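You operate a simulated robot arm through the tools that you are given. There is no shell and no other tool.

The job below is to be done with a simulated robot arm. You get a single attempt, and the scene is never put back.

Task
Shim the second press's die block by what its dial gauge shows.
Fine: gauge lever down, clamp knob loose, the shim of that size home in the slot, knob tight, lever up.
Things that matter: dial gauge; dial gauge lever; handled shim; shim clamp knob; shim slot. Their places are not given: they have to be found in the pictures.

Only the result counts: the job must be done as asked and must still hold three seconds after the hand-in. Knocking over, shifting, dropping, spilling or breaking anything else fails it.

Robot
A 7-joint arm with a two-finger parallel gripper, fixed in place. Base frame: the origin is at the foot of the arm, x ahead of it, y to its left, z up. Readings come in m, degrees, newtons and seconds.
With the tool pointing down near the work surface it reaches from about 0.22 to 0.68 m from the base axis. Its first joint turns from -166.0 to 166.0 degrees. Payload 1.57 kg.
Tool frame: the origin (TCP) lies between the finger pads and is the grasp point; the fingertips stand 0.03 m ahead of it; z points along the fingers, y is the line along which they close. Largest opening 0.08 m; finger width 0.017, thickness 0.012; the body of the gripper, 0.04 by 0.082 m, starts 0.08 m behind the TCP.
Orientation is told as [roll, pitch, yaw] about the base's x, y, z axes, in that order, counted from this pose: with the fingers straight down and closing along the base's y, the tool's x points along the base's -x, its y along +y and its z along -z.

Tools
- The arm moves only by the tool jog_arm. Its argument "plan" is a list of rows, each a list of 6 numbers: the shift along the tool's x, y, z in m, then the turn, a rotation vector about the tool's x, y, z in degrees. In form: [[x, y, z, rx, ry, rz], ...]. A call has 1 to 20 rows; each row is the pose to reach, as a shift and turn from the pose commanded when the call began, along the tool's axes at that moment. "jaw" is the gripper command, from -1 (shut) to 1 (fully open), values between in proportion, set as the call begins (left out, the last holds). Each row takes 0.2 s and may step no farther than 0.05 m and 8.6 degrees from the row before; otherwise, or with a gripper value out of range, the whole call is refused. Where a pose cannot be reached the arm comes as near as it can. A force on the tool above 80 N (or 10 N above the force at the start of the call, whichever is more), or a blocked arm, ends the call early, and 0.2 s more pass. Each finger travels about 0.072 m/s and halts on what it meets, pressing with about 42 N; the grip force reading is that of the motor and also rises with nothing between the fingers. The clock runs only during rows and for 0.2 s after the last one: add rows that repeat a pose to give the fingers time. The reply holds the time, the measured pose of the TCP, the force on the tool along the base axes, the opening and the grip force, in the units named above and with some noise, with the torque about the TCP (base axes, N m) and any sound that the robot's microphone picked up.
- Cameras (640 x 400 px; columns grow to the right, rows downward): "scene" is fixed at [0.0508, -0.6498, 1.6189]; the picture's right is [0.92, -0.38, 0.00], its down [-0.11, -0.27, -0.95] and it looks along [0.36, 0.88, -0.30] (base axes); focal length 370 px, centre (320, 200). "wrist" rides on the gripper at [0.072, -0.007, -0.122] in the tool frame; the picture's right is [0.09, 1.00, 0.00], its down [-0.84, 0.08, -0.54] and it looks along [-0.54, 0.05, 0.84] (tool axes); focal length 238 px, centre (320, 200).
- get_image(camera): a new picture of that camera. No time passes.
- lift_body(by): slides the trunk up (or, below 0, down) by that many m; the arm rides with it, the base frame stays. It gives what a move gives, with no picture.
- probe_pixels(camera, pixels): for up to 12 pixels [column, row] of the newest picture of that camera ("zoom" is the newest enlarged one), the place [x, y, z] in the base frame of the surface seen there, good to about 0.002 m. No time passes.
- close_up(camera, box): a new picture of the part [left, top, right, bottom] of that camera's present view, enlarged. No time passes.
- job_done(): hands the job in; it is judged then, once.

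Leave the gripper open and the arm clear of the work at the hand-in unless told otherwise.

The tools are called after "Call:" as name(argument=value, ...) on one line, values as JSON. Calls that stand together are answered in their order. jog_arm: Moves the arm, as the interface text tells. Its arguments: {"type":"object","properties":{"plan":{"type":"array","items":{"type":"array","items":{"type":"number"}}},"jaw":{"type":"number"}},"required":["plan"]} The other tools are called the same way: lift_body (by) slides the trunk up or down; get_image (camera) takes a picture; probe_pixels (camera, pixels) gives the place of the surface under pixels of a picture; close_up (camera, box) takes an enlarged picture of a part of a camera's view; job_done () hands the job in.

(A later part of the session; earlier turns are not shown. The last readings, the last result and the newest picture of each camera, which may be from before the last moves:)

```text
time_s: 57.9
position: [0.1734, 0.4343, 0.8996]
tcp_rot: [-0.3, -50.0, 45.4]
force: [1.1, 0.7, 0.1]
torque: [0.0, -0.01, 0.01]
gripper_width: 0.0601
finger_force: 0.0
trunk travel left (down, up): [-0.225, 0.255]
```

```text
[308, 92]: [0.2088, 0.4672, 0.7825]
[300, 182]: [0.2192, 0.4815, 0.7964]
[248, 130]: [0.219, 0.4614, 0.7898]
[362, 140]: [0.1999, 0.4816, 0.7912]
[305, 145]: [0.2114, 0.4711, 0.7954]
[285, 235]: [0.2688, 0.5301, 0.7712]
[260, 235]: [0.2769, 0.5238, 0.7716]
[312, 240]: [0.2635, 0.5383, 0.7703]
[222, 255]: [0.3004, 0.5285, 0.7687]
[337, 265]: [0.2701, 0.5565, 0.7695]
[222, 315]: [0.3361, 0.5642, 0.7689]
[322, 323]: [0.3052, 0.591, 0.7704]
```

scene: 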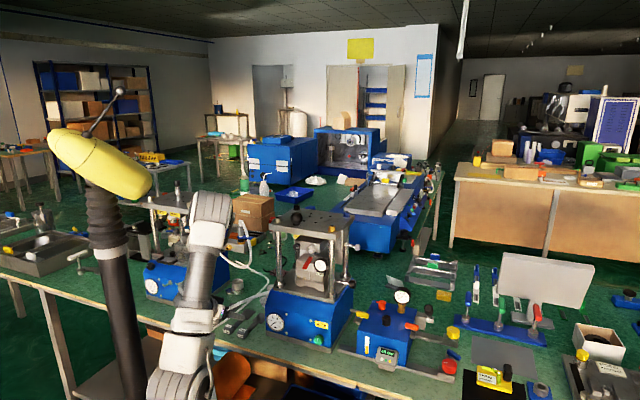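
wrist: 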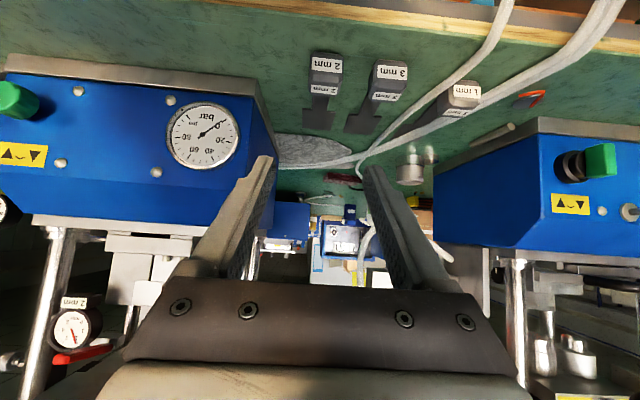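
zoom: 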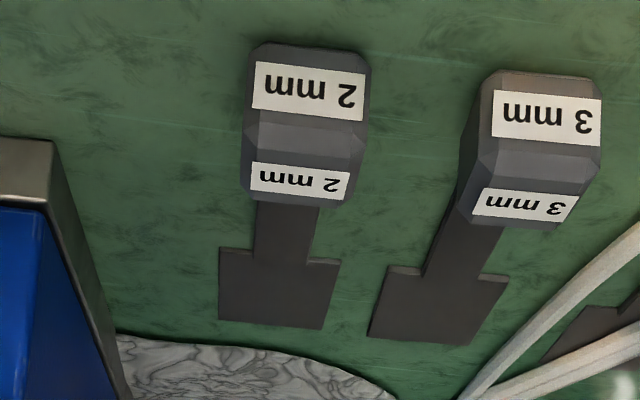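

The shim axis is at about 43.8° yaw. The handle is 28 mm wide, centred at u=0.492, v=0.185, with the 3 mm handle's side at v≈0.226. I'll set the jaws to 42 mm, align yaw and go to a pre-grasp 60 mm short of the handle.

Call:
jog_arm(plan=[[0.015, 0.0001, 0.015, 0.41, 0, 0.34], [0.03, 0.0002, 0.03, 0.82, 0, 0.69], [0.0453, 0.0003, 0.045, 1.23, 0, 1.03], [0.0453, 0.0003, 0.045, 1.23, 0, 1.03]], jaw=0.05)

Call:
get_image(camera="wrist")

Call:
close_up(camera="scene", box=[210, 290, 280, 350])

```text
time_s: 58.9
position: [0.1773, 0.438, 0.8363]
tcp_rot: [-0.3, -50.1, 43.7]
force: [-0.1, 0.3, -0.6]
torque: [0.0, 0.01, 0.01]
gripper_width: 0.0419
finger_force: 0.1
trunk travel left (down, up): [-0.225, 0.255]
```

```text
taken
```

wrist: 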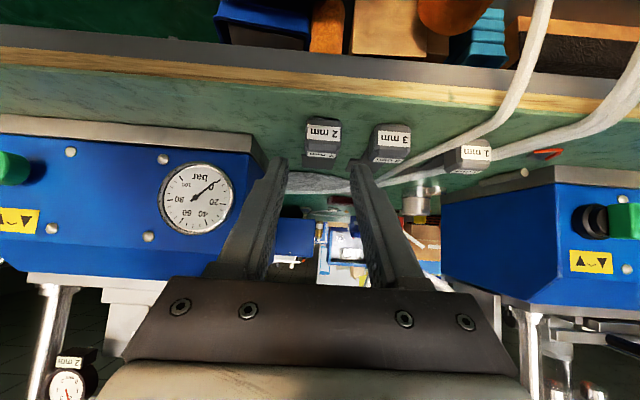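

```text
6.67 times, centred on (245, 320) of scene
```

zoom: 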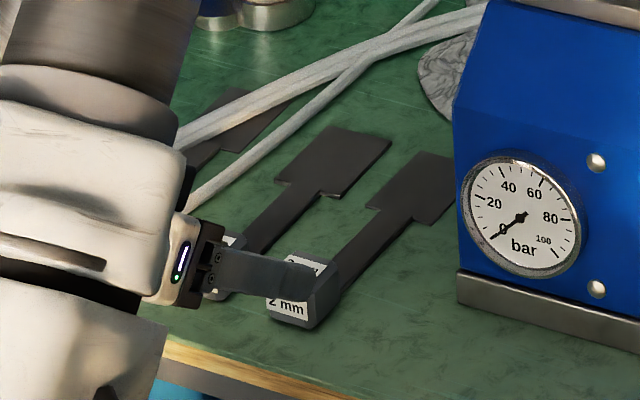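

The handle is aligned between the fingers. I'll advance 60 mm along the tool axis with a 1.5 mm correction to the left.

Call:
jog_arm(plan=[[0, 0.0005, 0.02, 0, 0, 0], [0, 0.001, 0.04, 0, 0, 0], [0, 0.0015, 0.06, 0, 0, 0], [0, 0.0015, 0.06, 0, 0, 0]])

Call:
get_image(camera="wrist")

Call:
close_up(camera="scene", box=[210, 290, 280, 350])

```text
time_s: 59.9
position: [0.2101, 0.4693, 0.7981]
tcp_rot: [-0.4, -50.0, 43.7]
force: [-0.8, -0.2, -0.8]
torque: [-0.01, 0.02, -0.01]
gripper_width: 0.042
finger_force: 0.1
trunk travel left (down, up): [-0.225, 0.255]
```

```text
taken
```

wrist: 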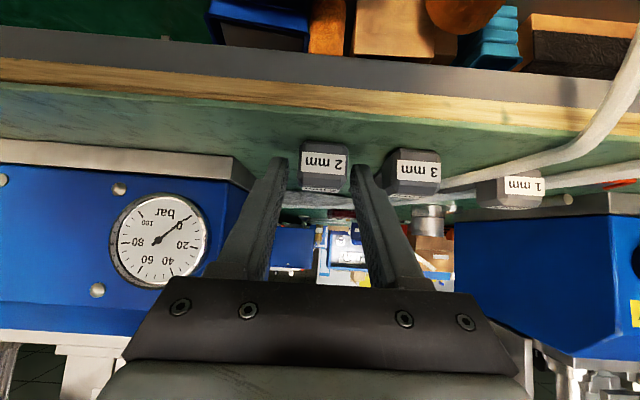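

```text
6.67 times, centred on (245, 320) of scene
```

zoom: 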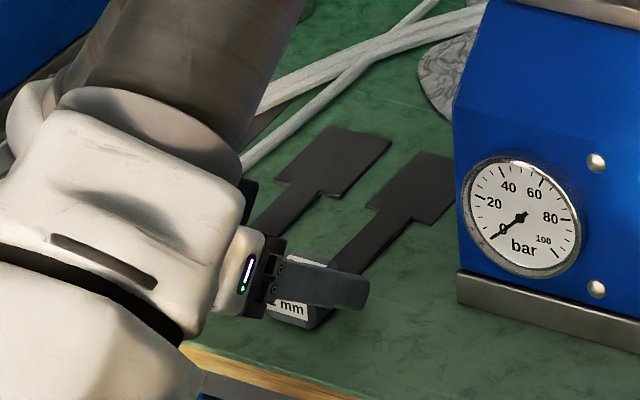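

The handle sits slightly to the right in view (+v side). I'll shift 2.5 mm that way, then close.

Call:
jog_arm(plan=[[0, 0.0025, 0, 0, 0, 0], [0, 0.0025, 0, 0, 0, 0]])

Call:
close_up(camera="wrist", box=[260, 120, 380, 220])

```text
time_s: 60.5
position: [0.2094, 0.4721, 0.7975]
tcp_rot: [-0.4, -50.0, 43.6]
force: [0.2, 0.3, 0.4]
torque: [-0.01, -0.01, 0.0]
gripper_width: 0.0419
finger_force: 0.1
trunk travel left (down, up): [-0.225, 0.255]
```

```text
4.00 times, centred on (320, 170) of wrist
```

zoom: 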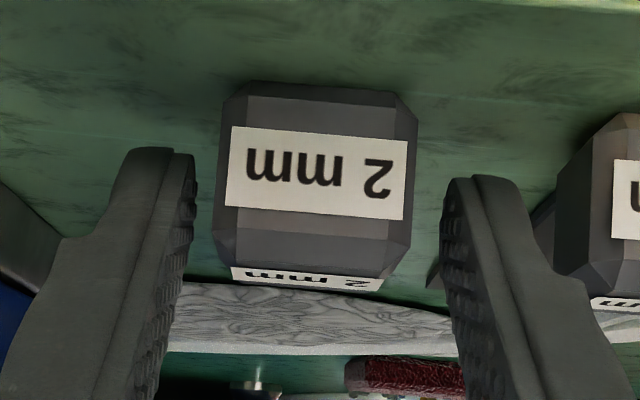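

The handle is now centred between the fingers. I'll close on it.

Call:
jog_arm(plan=[[0, 0, 0, 0, 0, 0], [0, 0, 0, 0, 0, 0], [0, 0, 0, 0, 0, 0]], jaw=-1)

Call:
close_up(camera="wrist", box=[260, 120, 380, 220])

```text
time_s: 61.3
position: [0.2087, 0.4725, 0.798]
tcp_rot: [-0.3, -50.0, 43.7]
force: [0.4, -1.4, 0.2]
torque: [-0.02, -0.02, 0.0]
gripper_width: 0.0288
finger_force: 39.2
trunk travel left (down, up): [-0.225, 0.255]
```

```text
4.00 times, centred on (320, 170) of wrist
```

zoom: 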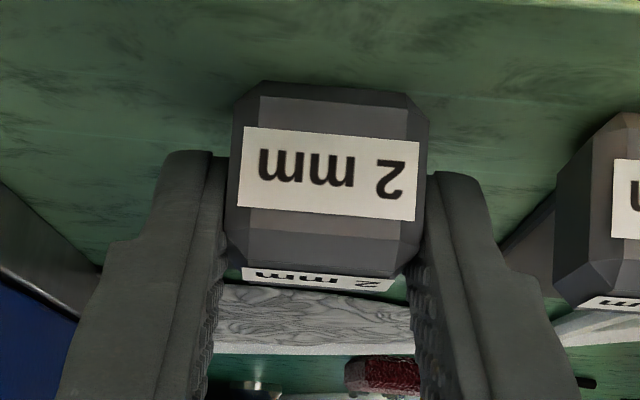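

I hold the handle (28.8 mm, 39 N). I'll lift it straight up 60 mm and check that it hangs level.

Call:
jog_arm(plan=[[-0.0115, 0, -0.0096, 0, 0, 0], [-0.023, 0, -0.0193, 0, 0, 0], [-0.0345, 0, -0.0289, 0, 0, 0], [-0.046, 0, -0.0386, 0, 0, 0], [-0.046, 0, -0.0386, 0, 0, 0]])

Call:
close_up(camera="scene", box=[210, 280, 290, 350])

Call:
get_image(camera="wrist")

```text
time_s: 62.5
position: [0.2088, 0.4717, 0.8587]
tcp_rot: [-0.3, -50.0, 43.7]
force: [-0.4, -0.1, -1.0]
torque: [-0.02, 0.05, 0.0]
gripper_width: 0.029
finger_force: 39.0
trunk travel left (down, up): [-0.225, 0.255]
```

```text
5.71 times, centred on (250, 315) of scene
```

zoom: 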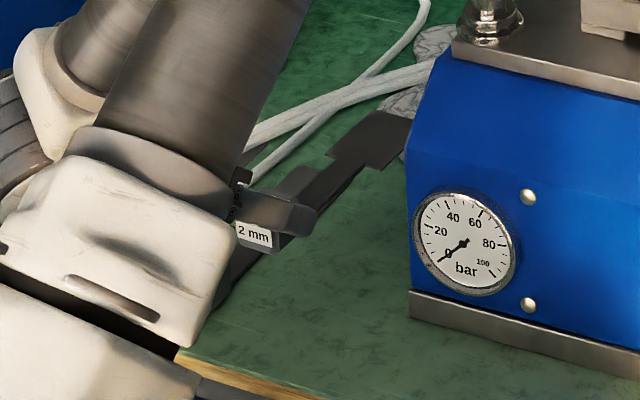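

```text
taken
```

wrist: 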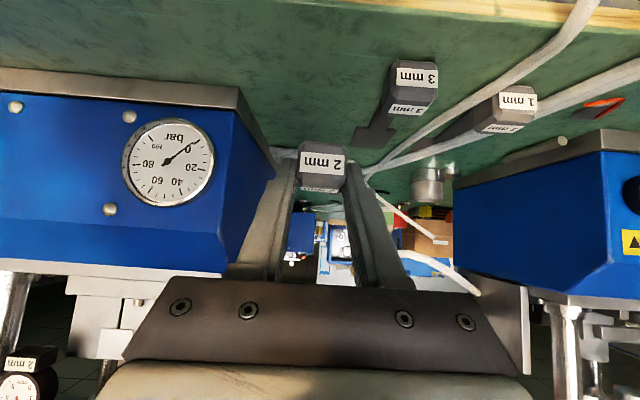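

The shim is held level. I'll draw it back 60 mm toward the robot so the blade is clear of both presses, then raise the trunk 0.2 m to give the arm room.

Call:
jog_arm(plan=[[0.0129, 0, -0.0153, 0, 0, 0], [0.0257, 0, -0.0307, 0, 0, 0], [0.0386, 0, -0.046, 0, 0, 0], [0.0386, 0, -0.046, 0, 0, 0]])

Call:
lift_body(by=0.15)

Call:
get_image(camera="scene")

Call:
get_image(camera="wrist")

```text
time_s: 63.5
position: [0.1656, 0.4303, 0.8566]
tcp_rot: [-0.3, -50.1, 43.7]
force: [0.2, 0.6, -0.6]
torque: [-0.02, 0.03, -0.03]
gripper_width: 0.0289
finger_force: 38.9
trunk travel left (down, up): [-0.225, 0.255]
```

```text
time_s: 65.3
position: [0.1656, 0.4316, 1.0085]
tcp_rot: [-0.4, -49.9, 43.6]
force: [0.5, 0.7, -0.5]
torque: [-0.02, 0.01, 0.0]
gripper_width: 0.0289
finger_force: 39.4
trunk travel left (down, up): [-0.375, 0.105]
```

```text
taken
```

scene: 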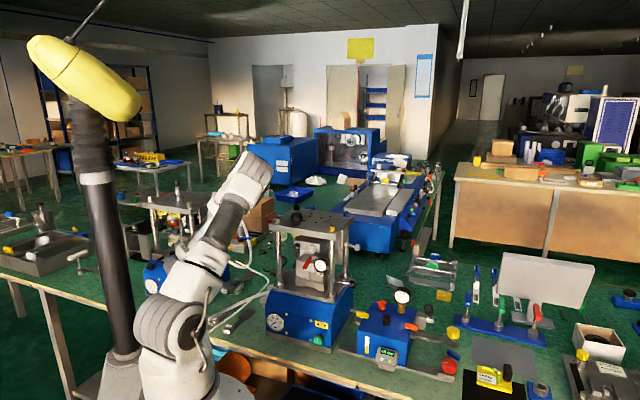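

```text
taken
```

wrist: 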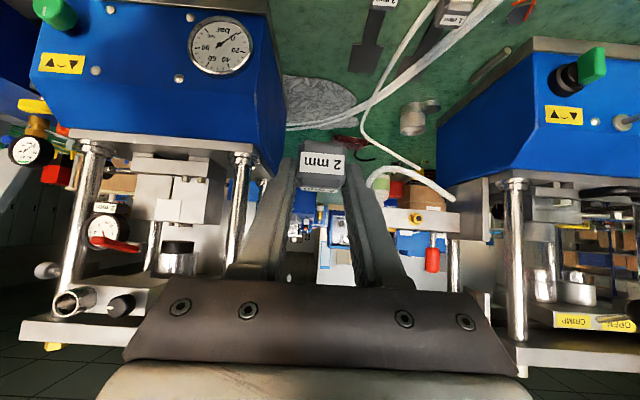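

From here the die block's slot is visible at wrist (175,160). I'll enlarge and probe the slot edges for exact alignment.

Call:
close_up(camera="wrist", box=[120, 140, 230, 210])

```text
5.71 times, centred on (175, 175) of wrist
```

zoom: 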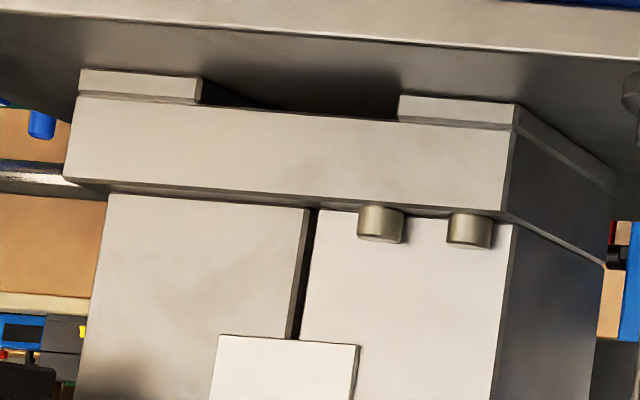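

Call:
probe_pixels(camera="zoom", pixels=[[140, 85], [195, 90], [140, 72], [195, 78], [405, 108], [510, 115], [300, 85], [300, 105], [300, 118], [230, 95], [385, 112], [300, 150]])

Call:
probe_pixels(camera="zoom", pixels=[[215, 100], [260, 70], [330, 85], [380, 95], [205, 92], [395, 108], [300, 25], [300, 40], [520, 130], [600, 185], [512, 200], [90, 200]])

```text
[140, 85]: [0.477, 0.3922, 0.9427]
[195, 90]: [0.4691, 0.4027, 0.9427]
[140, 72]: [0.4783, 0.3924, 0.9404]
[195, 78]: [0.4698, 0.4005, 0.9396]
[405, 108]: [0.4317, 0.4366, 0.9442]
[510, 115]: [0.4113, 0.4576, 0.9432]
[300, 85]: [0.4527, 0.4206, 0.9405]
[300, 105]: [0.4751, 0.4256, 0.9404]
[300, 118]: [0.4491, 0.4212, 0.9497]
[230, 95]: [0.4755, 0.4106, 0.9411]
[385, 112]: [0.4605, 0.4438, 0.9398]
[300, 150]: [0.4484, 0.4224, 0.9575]
```

```text
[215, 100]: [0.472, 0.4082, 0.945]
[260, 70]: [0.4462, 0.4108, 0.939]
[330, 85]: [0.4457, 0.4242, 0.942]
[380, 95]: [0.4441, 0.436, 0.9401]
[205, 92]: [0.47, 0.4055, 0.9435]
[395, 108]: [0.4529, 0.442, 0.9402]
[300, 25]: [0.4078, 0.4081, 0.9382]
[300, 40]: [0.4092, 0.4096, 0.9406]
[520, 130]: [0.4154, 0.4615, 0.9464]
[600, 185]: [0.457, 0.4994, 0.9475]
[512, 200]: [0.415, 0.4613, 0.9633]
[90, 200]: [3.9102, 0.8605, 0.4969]
```

The slot spans v from -0.0455 to +0.002 (centre -0.0217) and z from 0.940 to about 0.948, with its front at u=0.616. I'll raise the trunk 0.1 m more and bring the arm down and back in front of the press while still on the left side.

Call:
lift_body(by=0.1)

Call:
jog_arm(plan=[[0.0235, 0, 0.0145, 0.2, 0, 0.2], [0.047, 0, 0.0285, 0.5, 0, 0.4], [0.0705, 0, 0.0425, 0.75, 0, 0.6], [0.0941, 0, 0.0568, 1.0, 0, 0.84], [0.0941, 0, 0.0568, 1.0, 0, 0.84]])

```text
time_s: 66.6
position: [0.1638, 0.4298, 1.1052]
tcp_rot: [-0.3, -50.1, 43.7]
force: [0.5, 0.2, -1.5]
torque: [-0.02, 0.04, 0.02]
gripper_width: 0.029
finger_force: 38.8
trunk travel left (down, up): [-0.475, 0.005]
```

```text
time_s: 67.8
position: [0.1528, 0.4187, 0.9992]
tcp_rot: [-0.3, -50.0, 42.4]
force: [0.2, 0.7, -0.8]
torque: [0.03, 0.03, -0.02]
gripper_width: 0.029
finger_force: 38.9
trunk travel left (down, up): [-0.475, 0.005]
```

My yaw correction went the wrong way (42.4° now). I'll fix it during the sideways move, bringing the shim across in front of the press to the slot's centre line at v=-0.0217.

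Call:
jog_arm(plan=[[-0.0011, -0.0349, 0.0013, -0.33, 0, -0.28], [-0.0022, -0.0698, 0.0027, -0.67, 0, -0.56], [-0.0034, -0.1047, 0.004, -1.0, 0, -0.84], [-0.0045, -0.1396, 0.0053, -1.33, 0, -1.11], [-0.0056, -0.1745, 0.0067, -1.67, 0, -1.39], [-0.0067, -0.2094, 0.008, -2.0, 0, -1.67], [-0.0067, -0.2094, 0.008, -2.0, 0, -1.67]])

Call:
get_image(camera="wrist")

Call:
get_image(camera="scene")

```text
time_s: 69.4
position: [0.2711, 0.3178, 1.0222]
tcp_rot: [-0.3, -50.0, 44.6]
force: [-0.4, 0.8, -1.0]
torque: [-0.02, 0.1, -0.01]
gripper_width: 0.0291
finger_force: 39.1
out of reach, approached as far as the arm can: row 5, 6, 7
trunk travel left (down, up): [-0.475, 0.005]
```

```text
taken
```

wrist: 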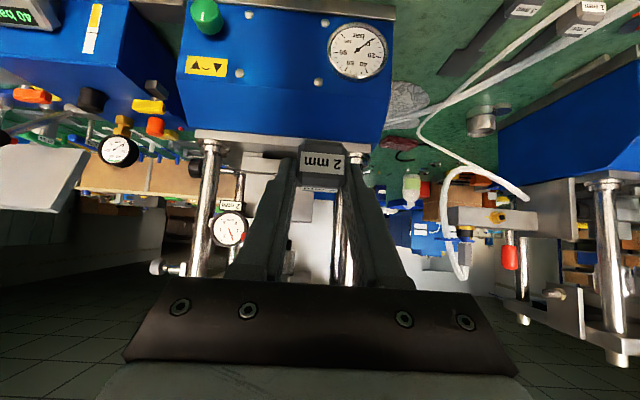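

```text
taken
```

scene: 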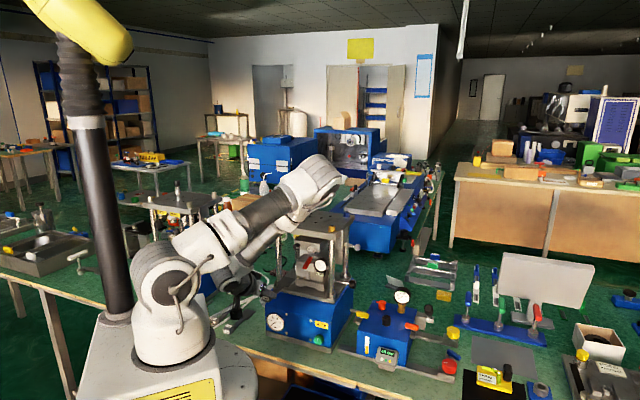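

The arm can't fold quite that close, but the shim is now past the left column (TCP u=0.416, v=0.033). I'll finish the sideways shift while moving slightly forward, to a point just ahead of the slot and above the plate.

Call:
jog_arm(plan=[[0.0004, -0.0182, 0.0101, -0.08, 0, -0.07], [0.0009, -0.0364, 0.0201, -0.15, 0, -0.13], [0.0014, -0.0456, 0.0302, -0.23, 0, -0.2], [0.0018, -0.0547, 0.0402, -0.3, 0, -0.26], [0.0018, -0.0547, 0.0402, -0.3, 0, -0.26]])

Call:
get_image(camera="wrist")

Call:
close_up(camera="scene", box=[260, 230, 360, 320])

```text
time_s: 70.6
position: [0.348, 0.2966, 1.0182]
tcp_rot: [0.0, -49.4, 45.2]
force: [-0.3, 0.2, -1.6]
torque: [-0.01, 0.01, 0.01]
gripper_width: 0.0289
finger_force: 38.8
out of reach, approached as far as the arm can: row 1, 2, 3, 4, 5
trunk travel left (down, up): [-0.475, 0.005]
```

```text
taken
```

wrist: 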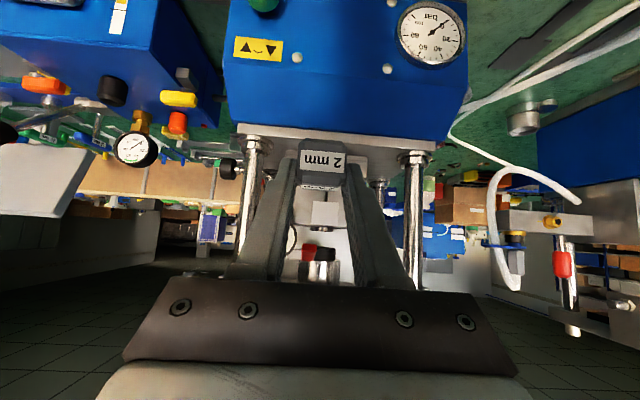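

```text
4.44 times, centred on (310, 275) of scene
```

zoom: 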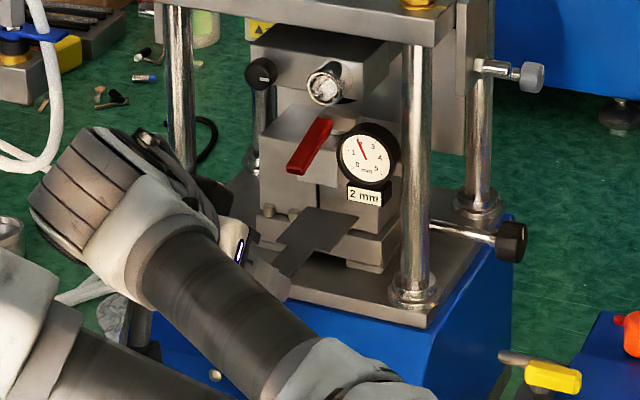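

The reach limit deflected the move: the TCP is at u=0.456, v=-0.036, z=1.018 and the blade is just in front of the block. I'll look at the whole arm before continuing.

Call:
get_image(camera="scene")

Call:
close_up(camera="scene", box=[140, 180, 380, 400])

```text
taken
```

scene: 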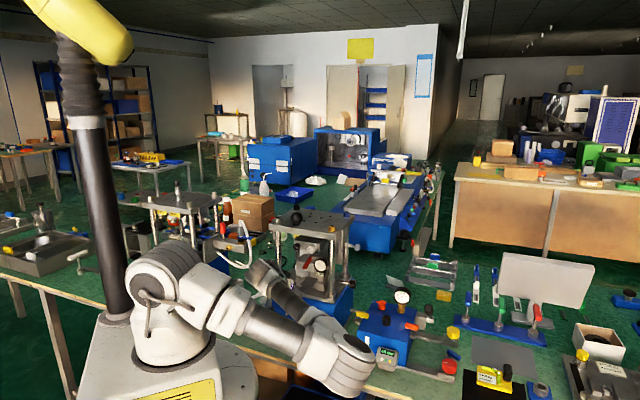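

```text
1.82 times, centred on (260, 290) of scene
```

zoom: 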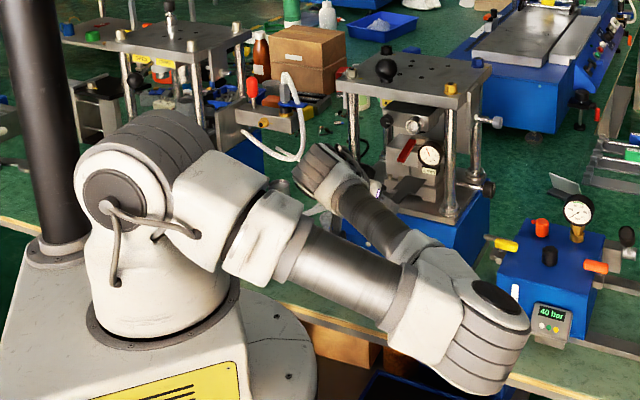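

The elbow has swung out to the right, toward the 40-bar box. I'll probe where it is relative to the box and table.

Call:
probe_pixels(camera="zoom", pixels=[[500, 300], [520, 340], [490, 380], [430, 340], [520, 270], [160, 180], [340, 180], [300, 270], [230, 260], [520, 250], [300, 170], [410, 200]])

```text
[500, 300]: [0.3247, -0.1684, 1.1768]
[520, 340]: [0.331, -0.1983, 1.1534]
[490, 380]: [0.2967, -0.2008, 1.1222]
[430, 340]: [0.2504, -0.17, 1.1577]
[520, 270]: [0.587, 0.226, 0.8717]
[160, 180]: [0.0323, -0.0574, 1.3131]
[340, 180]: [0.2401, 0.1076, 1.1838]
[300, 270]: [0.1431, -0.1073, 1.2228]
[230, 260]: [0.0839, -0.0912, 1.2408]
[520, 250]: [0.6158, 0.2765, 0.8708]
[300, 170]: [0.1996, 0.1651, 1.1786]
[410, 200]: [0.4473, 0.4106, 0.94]
```

The elbow is in free air at about (0.31,-0.17,1.15), well clear of everything. I'll align carefully: back 9 mm, 15 mm left, 18 mm down, and pitch back to -50°.

Call:
jog_arm(plan=[[0.0065, 0.0049, 0.0017, 0, -0.2, 0], [0.0129, 0.0097, 0.0033, 0, -0.4, 0], [0.0194, 0.0146, 0.005, 0, -0.6, 0], [0.0194, 0.0146, 0.005, 0, -0.6, 0]])

Call:
close_up(camera="scene", box=[280, 240, 350, 310])

```text
time_s: 71.6
position: [0.3473, 0.2963, 1.0186]
tcp_rot: [0.0, -49.3, 45.4]
force: [1.1, 0.3, -1.5]
torque: [-0.03, 0.0, -0.02]
gripper_width: 0.029
finger_force: 38.7
out of reach, approached as far as the arm can: row 1, 2, 3, 4
trunk travel left (down, up): [-0.475, 0.005]
```

```text
5.71 times, centred on (315, 275) of scene
```

zoom: 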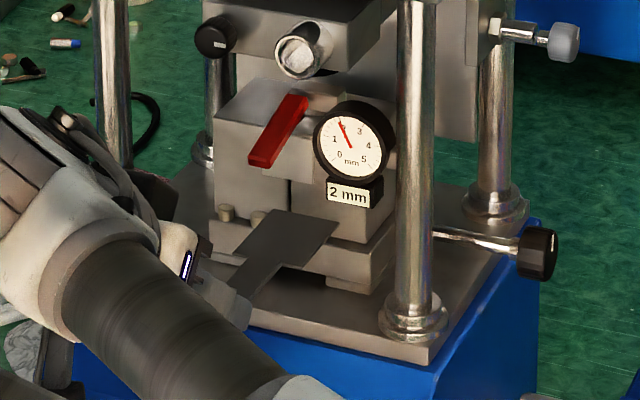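

The arm refuses to fold further in this elbow posture, but going lower or forward should be feasible. First I'll measure where the blade is now: probing its corners in the enlarged scene view.

Call:
close_up(camera="scene", box=[300, 265, 340, 300])

```text
11.43 times, centred on (320, 282) of scene
```

zoom: 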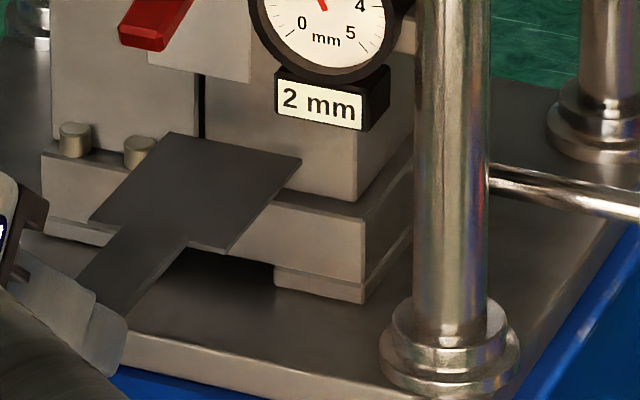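

Call:
probe_pixels(camera="zoom", pixels=[[172, 135], [298, 160], [220, 246], [93, 220], [180, 225], [250, 190], [130, 270], [200, 160], [140, 152], [75, 140], [300, 235], [60, 190]])

```text
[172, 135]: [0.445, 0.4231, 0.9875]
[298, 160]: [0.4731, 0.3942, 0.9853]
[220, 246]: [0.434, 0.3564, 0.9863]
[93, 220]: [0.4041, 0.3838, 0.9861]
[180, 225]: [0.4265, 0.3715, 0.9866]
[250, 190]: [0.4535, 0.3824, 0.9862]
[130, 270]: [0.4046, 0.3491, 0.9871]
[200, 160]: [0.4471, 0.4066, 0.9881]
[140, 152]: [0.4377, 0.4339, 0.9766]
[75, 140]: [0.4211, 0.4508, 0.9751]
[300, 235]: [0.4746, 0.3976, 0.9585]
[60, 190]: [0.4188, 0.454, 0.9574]
```

The blade is level, centred at v=-0.035, tip at u=0.6135 — too close to the block to descend here. I'll back away toward the left-front, where the arm came from, to get a better elbow posture.

Call:
jog_arm(plan=[[0.003, 0.008, -0.0035, 0, 0, 0], [0.006, 0.016, -0.007, 0, 0, 0], [0.009, 0.024, -0.0105, 0, 0, 0], [0.012, 0.036, -0.014, 0, 0, 0], [0.016, 0.05, -0.019, 0, 0, 0], [0.016, 0.05, -0.019, 0, 0, 0]])

Call:
get_image(camera="scene")

```text
time_s: 73.0
position: [0.3279, 0.3003, 1.0409]
tcp_rot: [-0.3, -50.6, 45.4]
force: [-1.0, 0.6, -1.1]
torque: [-0.05, 0.02, 0.02]
gripper_width: 0.0289
finger_force: 38.7
out of reach, approached as far as the arm can: row 1, 2, 3, 4, 5, 6
trunk travel left (down, up): [-0.475, 0.005]
```

```text
taken
```

scene: 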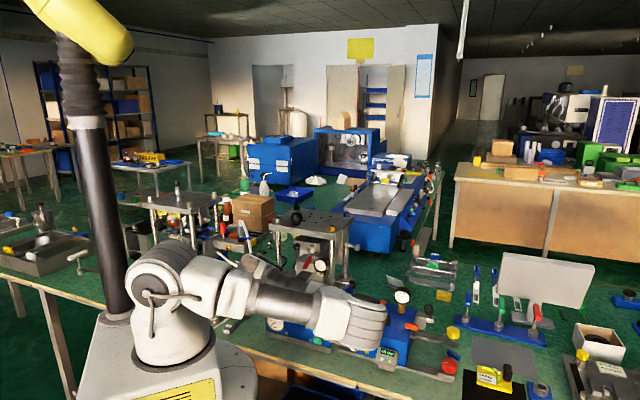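

By luck the shim now sits at u=0.444, v=-0.0195 — almost exactly the pre-insertion spot, just 64 mm too high. I'll measure the blade again before lowering the trunk.

Call:
close_up(camera="scene", box=[290, 250, 340, 300])

```text
8.00 times, centred on (315, 275) of scene
```

zoom: 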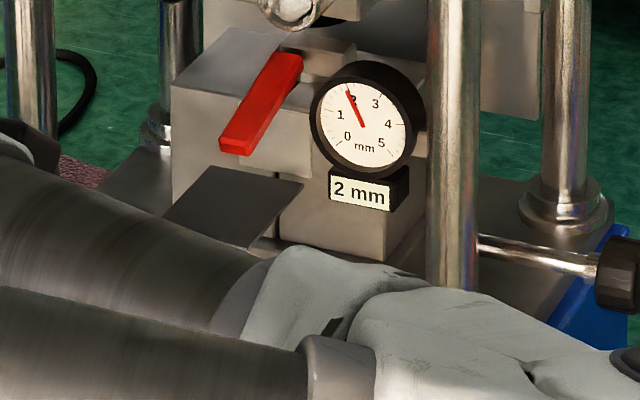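

Call:
probe_pixels(camera="zoom", pixels=[[214, 168], [300, 186], [170, 212], [245, 245], [235, 205], [240, 145], [225, 150], [262, 110], [295, 60], [280, 195], [180, 205], [255, 180]])

Call:
get_image(camera="wrist")

```text
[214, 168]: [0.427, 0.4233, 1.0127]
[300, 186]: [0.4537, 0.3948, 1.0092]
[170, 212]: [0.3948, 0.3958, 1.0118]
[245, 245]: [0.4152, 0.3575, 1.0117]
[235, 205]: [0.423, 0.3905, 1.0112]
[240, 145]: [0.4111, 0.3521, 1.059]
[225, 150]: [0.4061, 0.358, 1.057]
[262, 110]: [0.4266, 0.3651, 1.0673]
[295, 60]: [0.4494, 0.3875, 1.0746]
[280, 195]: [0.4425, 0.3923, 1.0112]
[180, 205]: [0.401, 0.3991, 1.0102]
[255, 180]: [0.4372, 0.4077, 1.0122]
```

```text
taken
```

wrist: 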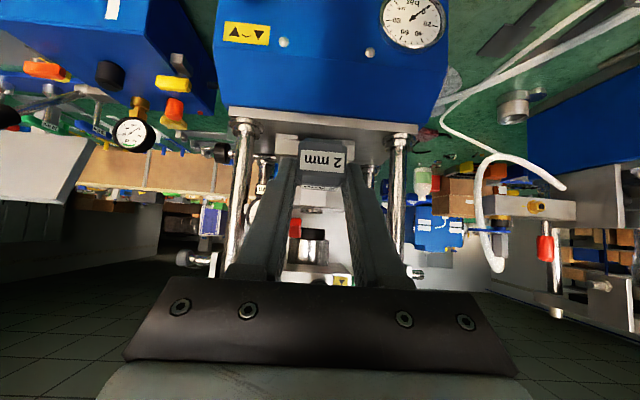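

The blade is centred at v=-0.0221 (slot centre -0.0217), tip at u=0.6007, top z≈1.011. I'll lower the trunk 60 mm first and re-measure.

Call:
lift_body(by=-0.06)

Call:
close_up(camera="scene", box=[295, 260, 335, 300])

Call:
close_up(camera="wrist", box=[230, 100, 410, 220])

```text
time_s: 74.0
position: [0.3278, 0.3, 0.9814]
tcp_rot: [-0.3, -50.5, 45.5]
force: [-0.5, 0.2, -1.6]
torque: [-0.02, 0.06, -0.01]
gripper_width: 0.0291
finger_force: 38.5
trunk travel left (down, up): [-0.415, 0.065]
```

```text
10.00 times, centred on (315, 280) of scene
```

zoom: 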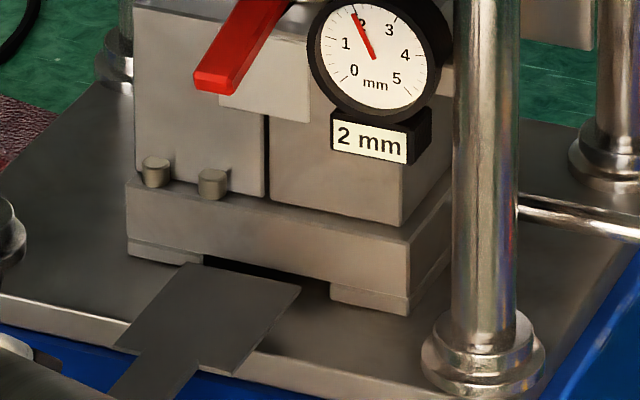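

```text
3.33 times, centred on (320, 160) of wrist
```

zoom: 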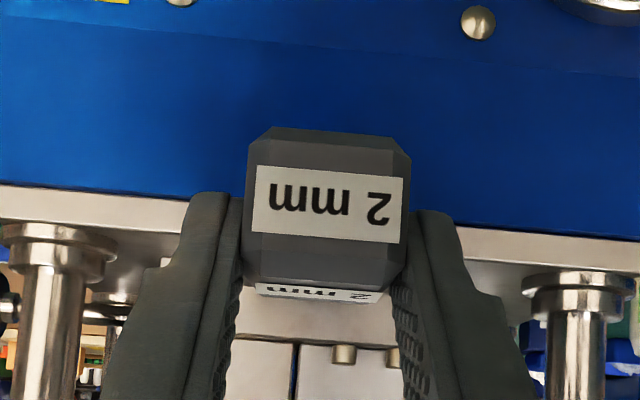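

The blade is right in front of the slot. I'll take a tighter scene view and probe blade tip and slot edges.

Call:
close_up(camera="scene", box=[298, 280, 326, 300])

```text
16.00 times, centred on (312, 290) of scene
```

zoom: 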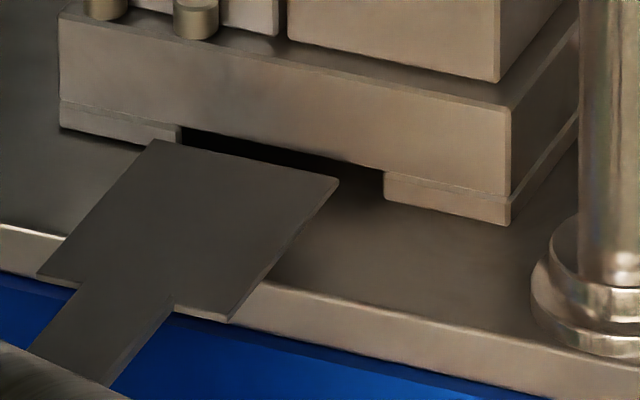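

Call:
probe_pixels(camera="zoom", pixels=[[156, 143], [335, 180], [45, 273], [225, 312], [250, 163], [175, 135], [388, 180], [280, 140], [390, 195], [280, 158], [240, 230], [120, 300]])

```text
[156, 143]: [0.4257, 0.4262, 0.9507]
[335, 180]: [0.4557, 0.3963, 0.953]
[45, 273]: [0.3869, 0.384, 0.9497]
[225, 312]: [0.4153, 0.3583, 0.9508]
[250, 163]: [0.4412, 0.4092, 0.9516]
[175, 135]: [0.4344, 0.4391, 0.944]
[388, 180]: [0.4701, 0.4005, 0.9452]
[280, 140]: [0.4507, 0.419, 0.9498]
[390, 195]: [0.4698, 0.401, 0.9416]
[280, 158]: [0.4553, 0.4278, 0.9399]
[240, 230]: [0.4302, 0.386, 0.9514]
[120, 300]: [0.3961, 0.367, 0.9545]
```

Blade top z≈0.951, centre v≈-0.021, yaw true. The slot centre is v≈-0.022. I'll lower the trunk another 6.5 mm to bring the blade to mid-slot height.

Call:
lift_body(by=-0.0065)

Call:
close_up(camera="scene", box=[298, 280, 326, 300])

Call:
probe_pixels(camera="zoom", pixels=[[160, 158], [330, 193], [60, 280], [225, 318], [250, 175], [240, 240], [280, 140], [280, 155], [200, 150], [345, 170], [300, 160], [220, 145]])

```text
time_s: 74.6
position: [0.3274, 0.2992, 0.9743]
tcp_rot: [-0.2, -50.6, 45.5]
force: [-0.3, -1.0, -1.6]
torque: [-0.03, 0.05, -0.01]
gripper_width: 0.0291
finger_force: 39.2
trunk travel left (down, up): [-0.409, 0.071]
```

```text
16.00 times, centred on (312, 290) of scene
```

zoom: 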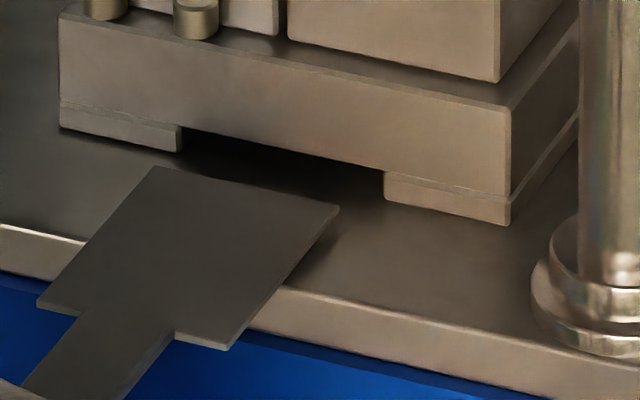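

```text
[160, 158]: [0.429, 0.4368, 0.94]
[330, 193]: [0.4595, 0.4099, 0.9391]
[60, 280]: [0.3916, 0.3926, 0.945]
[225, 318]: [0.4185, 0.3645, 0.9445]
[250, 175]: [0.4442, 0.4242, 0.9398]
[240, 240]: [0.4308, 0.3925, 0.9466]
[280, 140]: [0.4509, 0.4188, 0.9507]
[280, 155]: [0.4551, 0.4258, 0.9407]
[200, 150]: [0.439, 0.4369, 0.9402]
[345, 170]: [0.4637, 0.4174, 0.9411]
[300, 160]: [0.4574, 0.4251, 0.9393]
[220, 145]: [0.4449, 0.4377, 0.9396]
```

The blade is now at z≈0.943–0.945 against a slot of 0.940–0.949. I'll advance 20 mm along u with a 1 mm trim to the right and check.

Call:
jog_arm(plan=[[-0.0032, -0.0005, 0.0039, 0, 0.2, 0], [-0.0063, -0.001, 0.0077, 0, 0.4, 0], [-0.0095, -0.0011, 0.0116, 0, 0.4, 0], [-0.0127, -0.0012, 0.0155, 0, 0.4, 0], [-0.0127, -0.0012, 0.0155, 0, 0.4, 0]])

Call:
close_up(camera="scene", box=[298, 280, 326, 300])

Call:
get_image(camera="scene")

```text
time_s: 75.8
position: [0.343, 0.3129, 0.9741]
tcp_rot: [-0.3, -50.2, 45.4]
force: [-0.1, -0.7, -1.1]
torque: [-0.04, 0.05, 0.02]
gripper_width: 0.029
finger_force: 39.0
trunk travel left (down, up): [-0.409, 0.071]
```

```text
16.00 times, centred on (312, 290) of scene
```

zoom: 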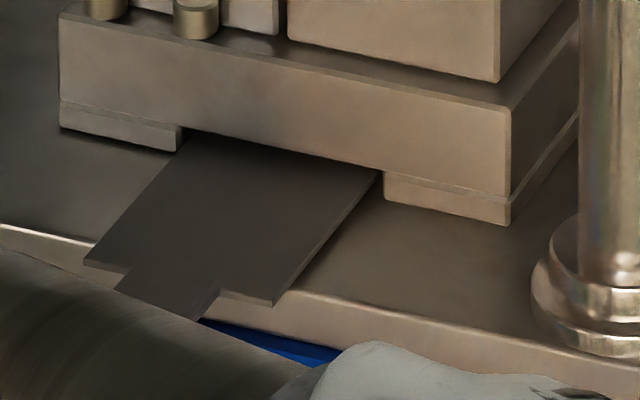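

```text
taken
```

scene: 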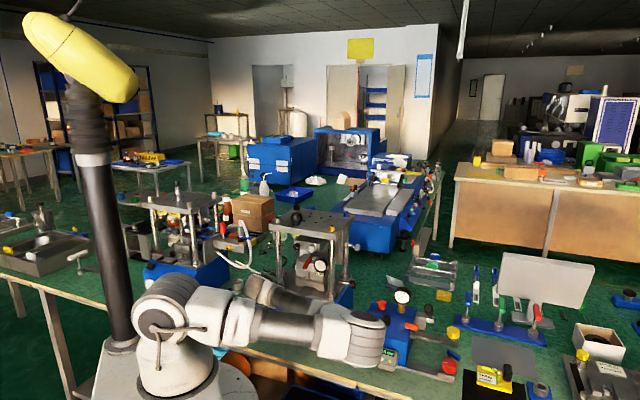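

The blade tip has entered the slot with no force. I'll check the elbow's height over the 40-bar box, then continue.

Call:
probe_pixels(camera="scene", pixels=[[365, 340], [360, 360], [335, 350], [372, 318], [300, 330], [260, 290]])

Call:
jog_arm(plan=[[-0.0043, -0.0001, 0.0051, 0, 0, 0], [-0.0085, -0.0001, 0.0103, 0, 0, 0], [-0.0128, -0.0002, 0.0154, 0, 0, 0], [-0.0128, -0.0002, 0.0154, 0, 0, 0]])

Call:
close_up(camera="scene", box=[298, 275, 326, 300])

```text
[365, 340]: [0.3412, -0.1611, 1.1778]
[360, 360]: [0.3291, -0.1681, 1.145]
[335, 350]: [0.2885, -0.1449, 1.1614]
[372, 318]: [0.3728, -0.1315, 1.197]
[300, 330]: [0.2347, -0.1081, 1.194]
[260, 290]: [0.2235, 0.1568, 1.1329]
```

```text
time_s: 76.8
position: [0.3561, 0.3273, 0.9735]
tcp_rot: [-0.4, -50.2, 45.3]
force: [-0.4, -0.6, -1.4]
torque: [-0.01, 0.05, 0.02]
gripper_width: 0.0289
finger_force: 38.9
trunk travel left (down, up): [-0.409, 0.071]
```

```text
16.00 times, centred on (312, 288) of scene
```

zoom: 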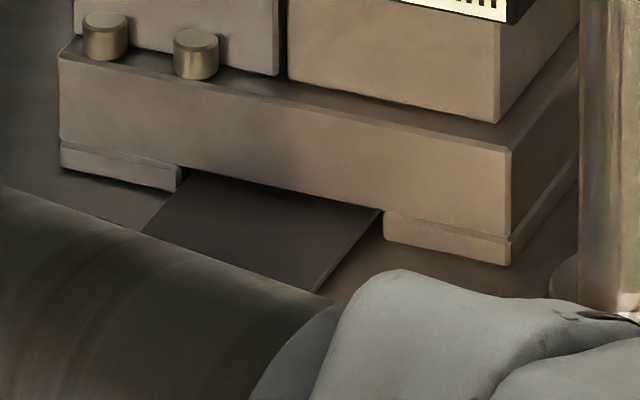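

The blade is 25 mm in with no resistance. Elbow is at z≈1.15 in free air. I'll continue 20 mm.

Call:
jog_arm(plan=[[-0.0043, -0.0001, 0.0051, 0, 0, 0], [-0.0085, -0.0001, 0.0103, 0, 0, 0], [-0.0128, -0.0002, 0.0154, 0, 0, 0], [-0.0128, -0.0002, 0.0154, 0, 0, 0]])

Call:
get_image(camera="wrist")

Call:
close_up(camera="wrist", box=[230, 100, 410, 240])

```text
time_s: 77.8
position: [0.3695, 0.3402, 0.9741]
tcp_rot: [-0.3, -50.2, 45.3]
force: [-11.3, -13.1, 1.4]
torque: [-0.12, 0.08, -0.32]
gripper_width: 0.0294
finger_force: 39.0
trunk travel left (down, up): [-0.409, 0.071]
```

```text
taken
```

wrist: 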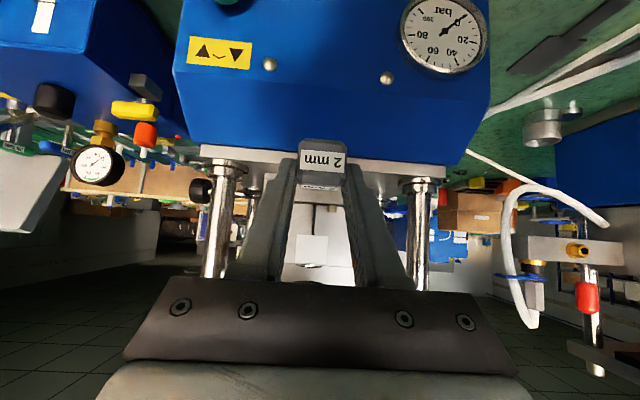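

```text
2.86 times, centred on (320, 170) of wrist
```

zoom: 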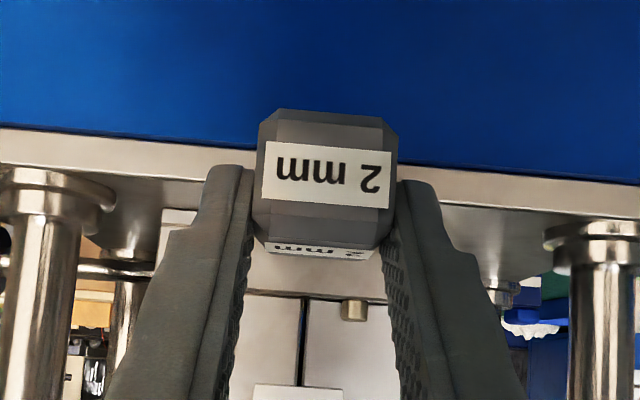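

A resistance of 17 N along -u appeared at about 44 mm insertion, which could be the home stop. I'll push gently another 3 mm to see if it gives.

Call:
jog_arm(plan=[[-0.001, 0, 0.0012, 0, 0, 0], [-0.0019, 0, 0.0023, 0, 0, 0], [-0.0019, 0, 0.0023, 0, 0, 0]])

Call:
close_up(camera="scene", box=[295, 275, 335, 305])

```text
time_s: 78.6
position: [0.3713, 0.3435, 0.974]
tcp_rot: [-0.3, -50.2, 45.4]
force: [-18.0, -18.7, 0.8]
torque: [-0.4, 0.41, 0.0]
gripper_width: 0.0293
finger_force: 38.8
trunk travel left (down, up): [-0.409, 0.071]
```

```text
13.33 times, centred on (315, 290) of scene
```

zoom: 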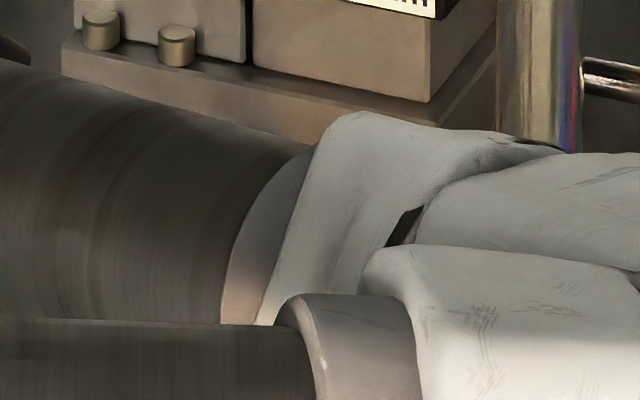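

I'll compare the handle's place between the fingers to see whether it slipped, using the same wrist close-up as before.

Call:
close_up(camera="wrist", box=[230, 100, 410, 240])

Call:
probe_pixels(camera="zoom", pixels=[[325, 175], [325, 250], [325, 130], [280, 225], [370, 230], [300, 270], [260, 300], [340, 320], [325, 215], [290, 345], [320, 365], [350, 300]])

```text
2.86 times, centred on (320, 170) of wrist
```

zoom: 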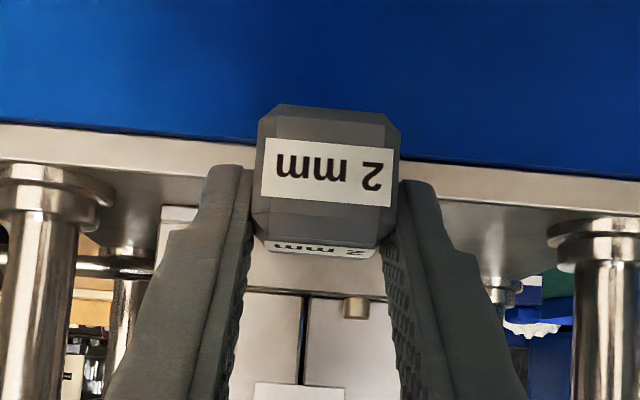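

```text
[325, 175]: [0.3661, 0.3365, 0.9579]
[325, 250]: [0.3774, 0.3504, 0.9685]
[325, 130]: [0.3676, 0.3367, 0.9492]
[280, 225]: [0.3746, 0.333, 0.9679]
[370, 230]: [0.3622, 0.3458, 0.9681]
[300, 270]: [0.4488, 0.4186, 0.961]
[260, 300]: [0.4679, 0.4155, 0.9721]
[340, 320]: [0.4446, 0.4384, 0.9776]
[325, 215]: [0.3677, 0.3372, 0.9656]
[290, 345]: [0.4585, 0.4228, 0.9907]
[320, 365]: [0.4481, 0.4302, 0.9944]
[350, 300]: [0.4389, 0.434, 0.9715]
```

The handle's front face is now about 5 mm further back relative to the fingers, so the blade has hit a firm stop (tip at u≈0.655–0.66) and the grip slipped at ~26 N. I'll lower 2 mm so the blade rests on the slot floor, then open the fingers gently to inspect.

Call:
jog_arm(plan=[[0.0008, 0, 0.0006, 0, 0, 0], [0.0015, 0, 0.0013, 0, 0, 0], [0.0015, 0, 0.0013, 0, 0, 0]])

Call:
jog_arm(plan=[[0, 0, 0, 0, 0, 0], [0, 0, 0, 0, 0, 0], [0, 0, 0, 0, 0, 0]], jaw=0.05)

Call:
close_up(camera="wrist", box=[230, 100, 410, 240])

```text
time_s: 79.4
position: [0.373, 0.3422, 0.9735]
tcp_rot: [-0.2, -50.4, 45.4]
force: [-17.8, -17.6, 5.0]
torque: [0.16, -0.13, 0.11]
gripper_width: 0.0293
finger_force: 38.8
trunk travel left (down, up): [-0.409, 0.071]
```

```text
time_s: 80.2
position: [0.3732, 0.3446, 0.9723]
tcp_rot: [-0.3, -50.3, 45.4]
force: [0.2, 0.8, 0.2]
torque: [-0.03, -0.01, 0.01]
gripper_width: 0.0418
finger_force: 0.0
trunk travel left (down, up): [-0.409, 0.071]
```

```text
2.86 times, centred on (320, 170) of wrist
```

zoom: 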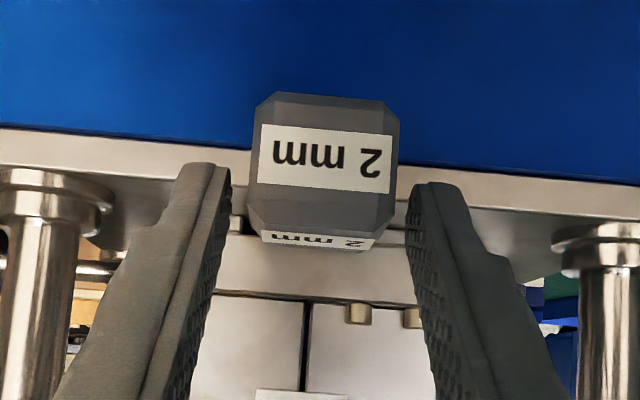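

The shim stays in the slot. I'll back the fingers off along the tool axis by 40 mm and look.

Call:
jog_arm(plan=[[0, 0, -0.01, 0, 0, 0], [0, 0, -0.02, 0, 0, 0], [0, 0, -0.03, 0, 0, 0], [0, 0, -0.04, 0, 0, 0], [0, 0, -0.04, 0, 0, 0]])

Call:
get_image(camera="wrist")

Call:
get_image(camera="scene")

```text
time_s: 81.4
position: [0.3519, 0.3214, 0.9969]
tcp_rot: [-0.4, -50.2, 45.4]
force: [0.3, -0.2, 0.6]
torque: [-0.01, 0.01, -0.03]
gripper_width: 0.042
finger_force: 0.1
trunk travel left (down, up): [-0.409, 0.071]
```

```text
taken
```

wrist: 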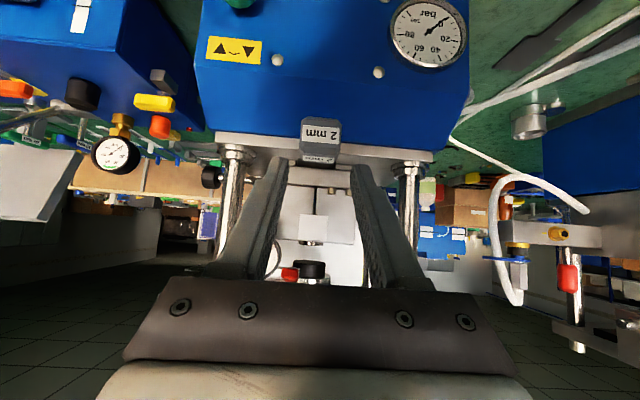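

```text
taken
```

scene: 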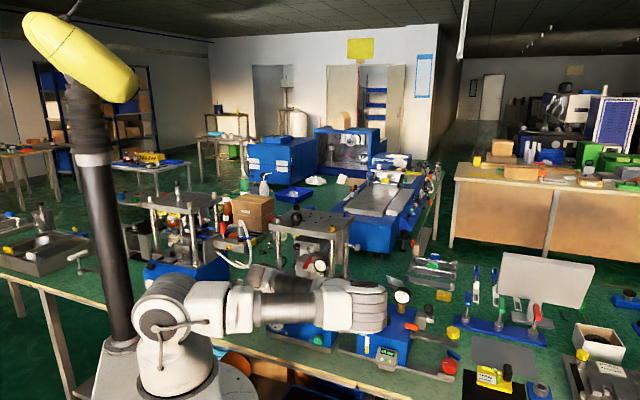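

The fingers are clear of the handle. I'll enlarge the wrist view around the shim and slot.

Call:
lift_body(by=0.06)

Call:
close_up(camera="wrist", box=[260, 90, 390, 190])

Call:
close_up(camera="scene", box=[270, 260, 350, 310])

```text
time_s: 82.4
position: [0.3514, 0.3217, 1.057]
tcp_rot: [-0.2, -50.2, 45.4]
force: [1.0, 0.3, 0.6]
torque: [0.03, 0.0, -0.02]
gripper_width: 0.0419
finger_force: 0.0
trunk travel left (down, up): [-0.469, 0.011]
```

```text
4.00 times, centred on (325, 140) of wrist
```

zoom: 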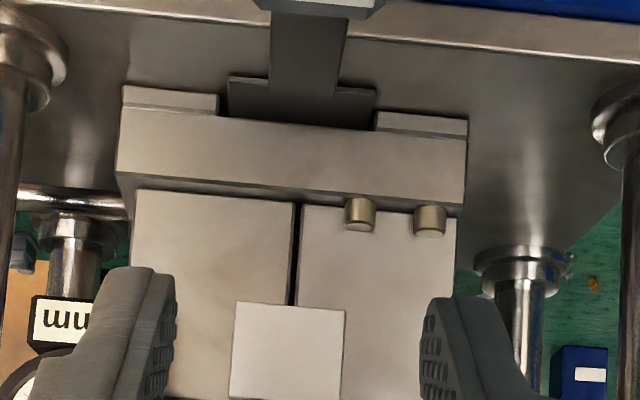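

```text
8.00 times, centred on (310, 285) of scene
```

zoom: 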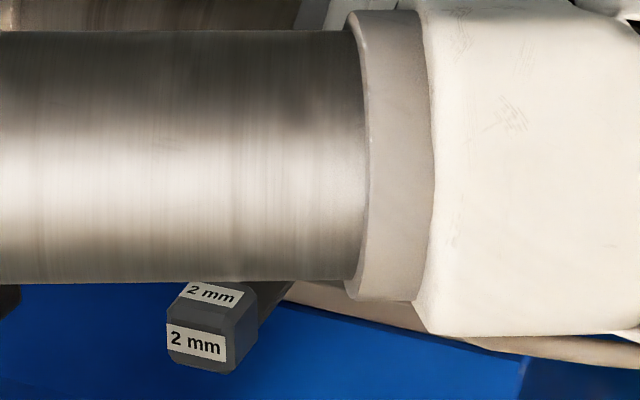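

The blade's shoulders still stick out in front of the base at (248,82) and (355,93). I'll probe them, the stem and the handle.

Call:
close_up(camera="wrist", box=[260, 70, 390, 170])

Call:
probe_pixels(camera="zoom", pixels=[[248, 165], [355, 175], [300, 185], [300, 215], [305, 120], [310, 75], [325, 55], [250, 180], [360, 195], [222, 185], [385, 200], [300, 200]])

```text
4.00 times, centred on (325, 120) of wrist
```

zoom: 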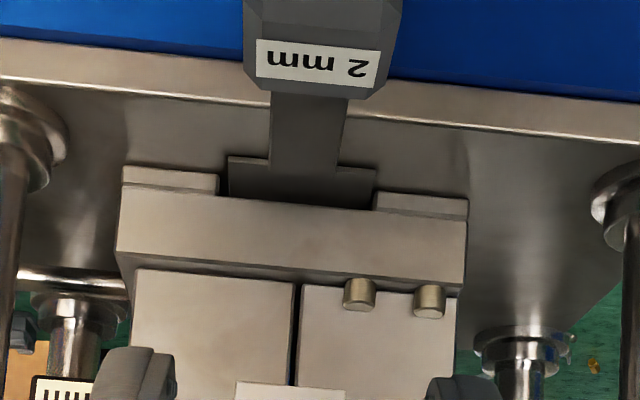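

```text
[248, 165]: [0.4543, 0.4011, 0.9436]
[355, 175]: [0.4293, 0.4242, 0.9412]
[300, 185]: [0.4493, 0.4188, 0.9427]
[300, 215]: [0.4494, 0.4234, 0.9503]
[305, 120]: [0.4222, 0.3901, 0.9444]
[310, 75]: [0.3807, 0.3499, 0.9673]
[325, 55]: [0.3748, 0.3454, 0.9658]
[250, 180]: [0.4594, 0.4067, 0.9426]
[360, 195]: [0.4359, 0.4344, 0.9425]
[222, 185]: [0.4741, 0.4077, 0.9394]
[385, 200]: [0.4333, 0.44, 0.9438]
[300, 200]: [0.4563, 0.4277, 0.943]
```

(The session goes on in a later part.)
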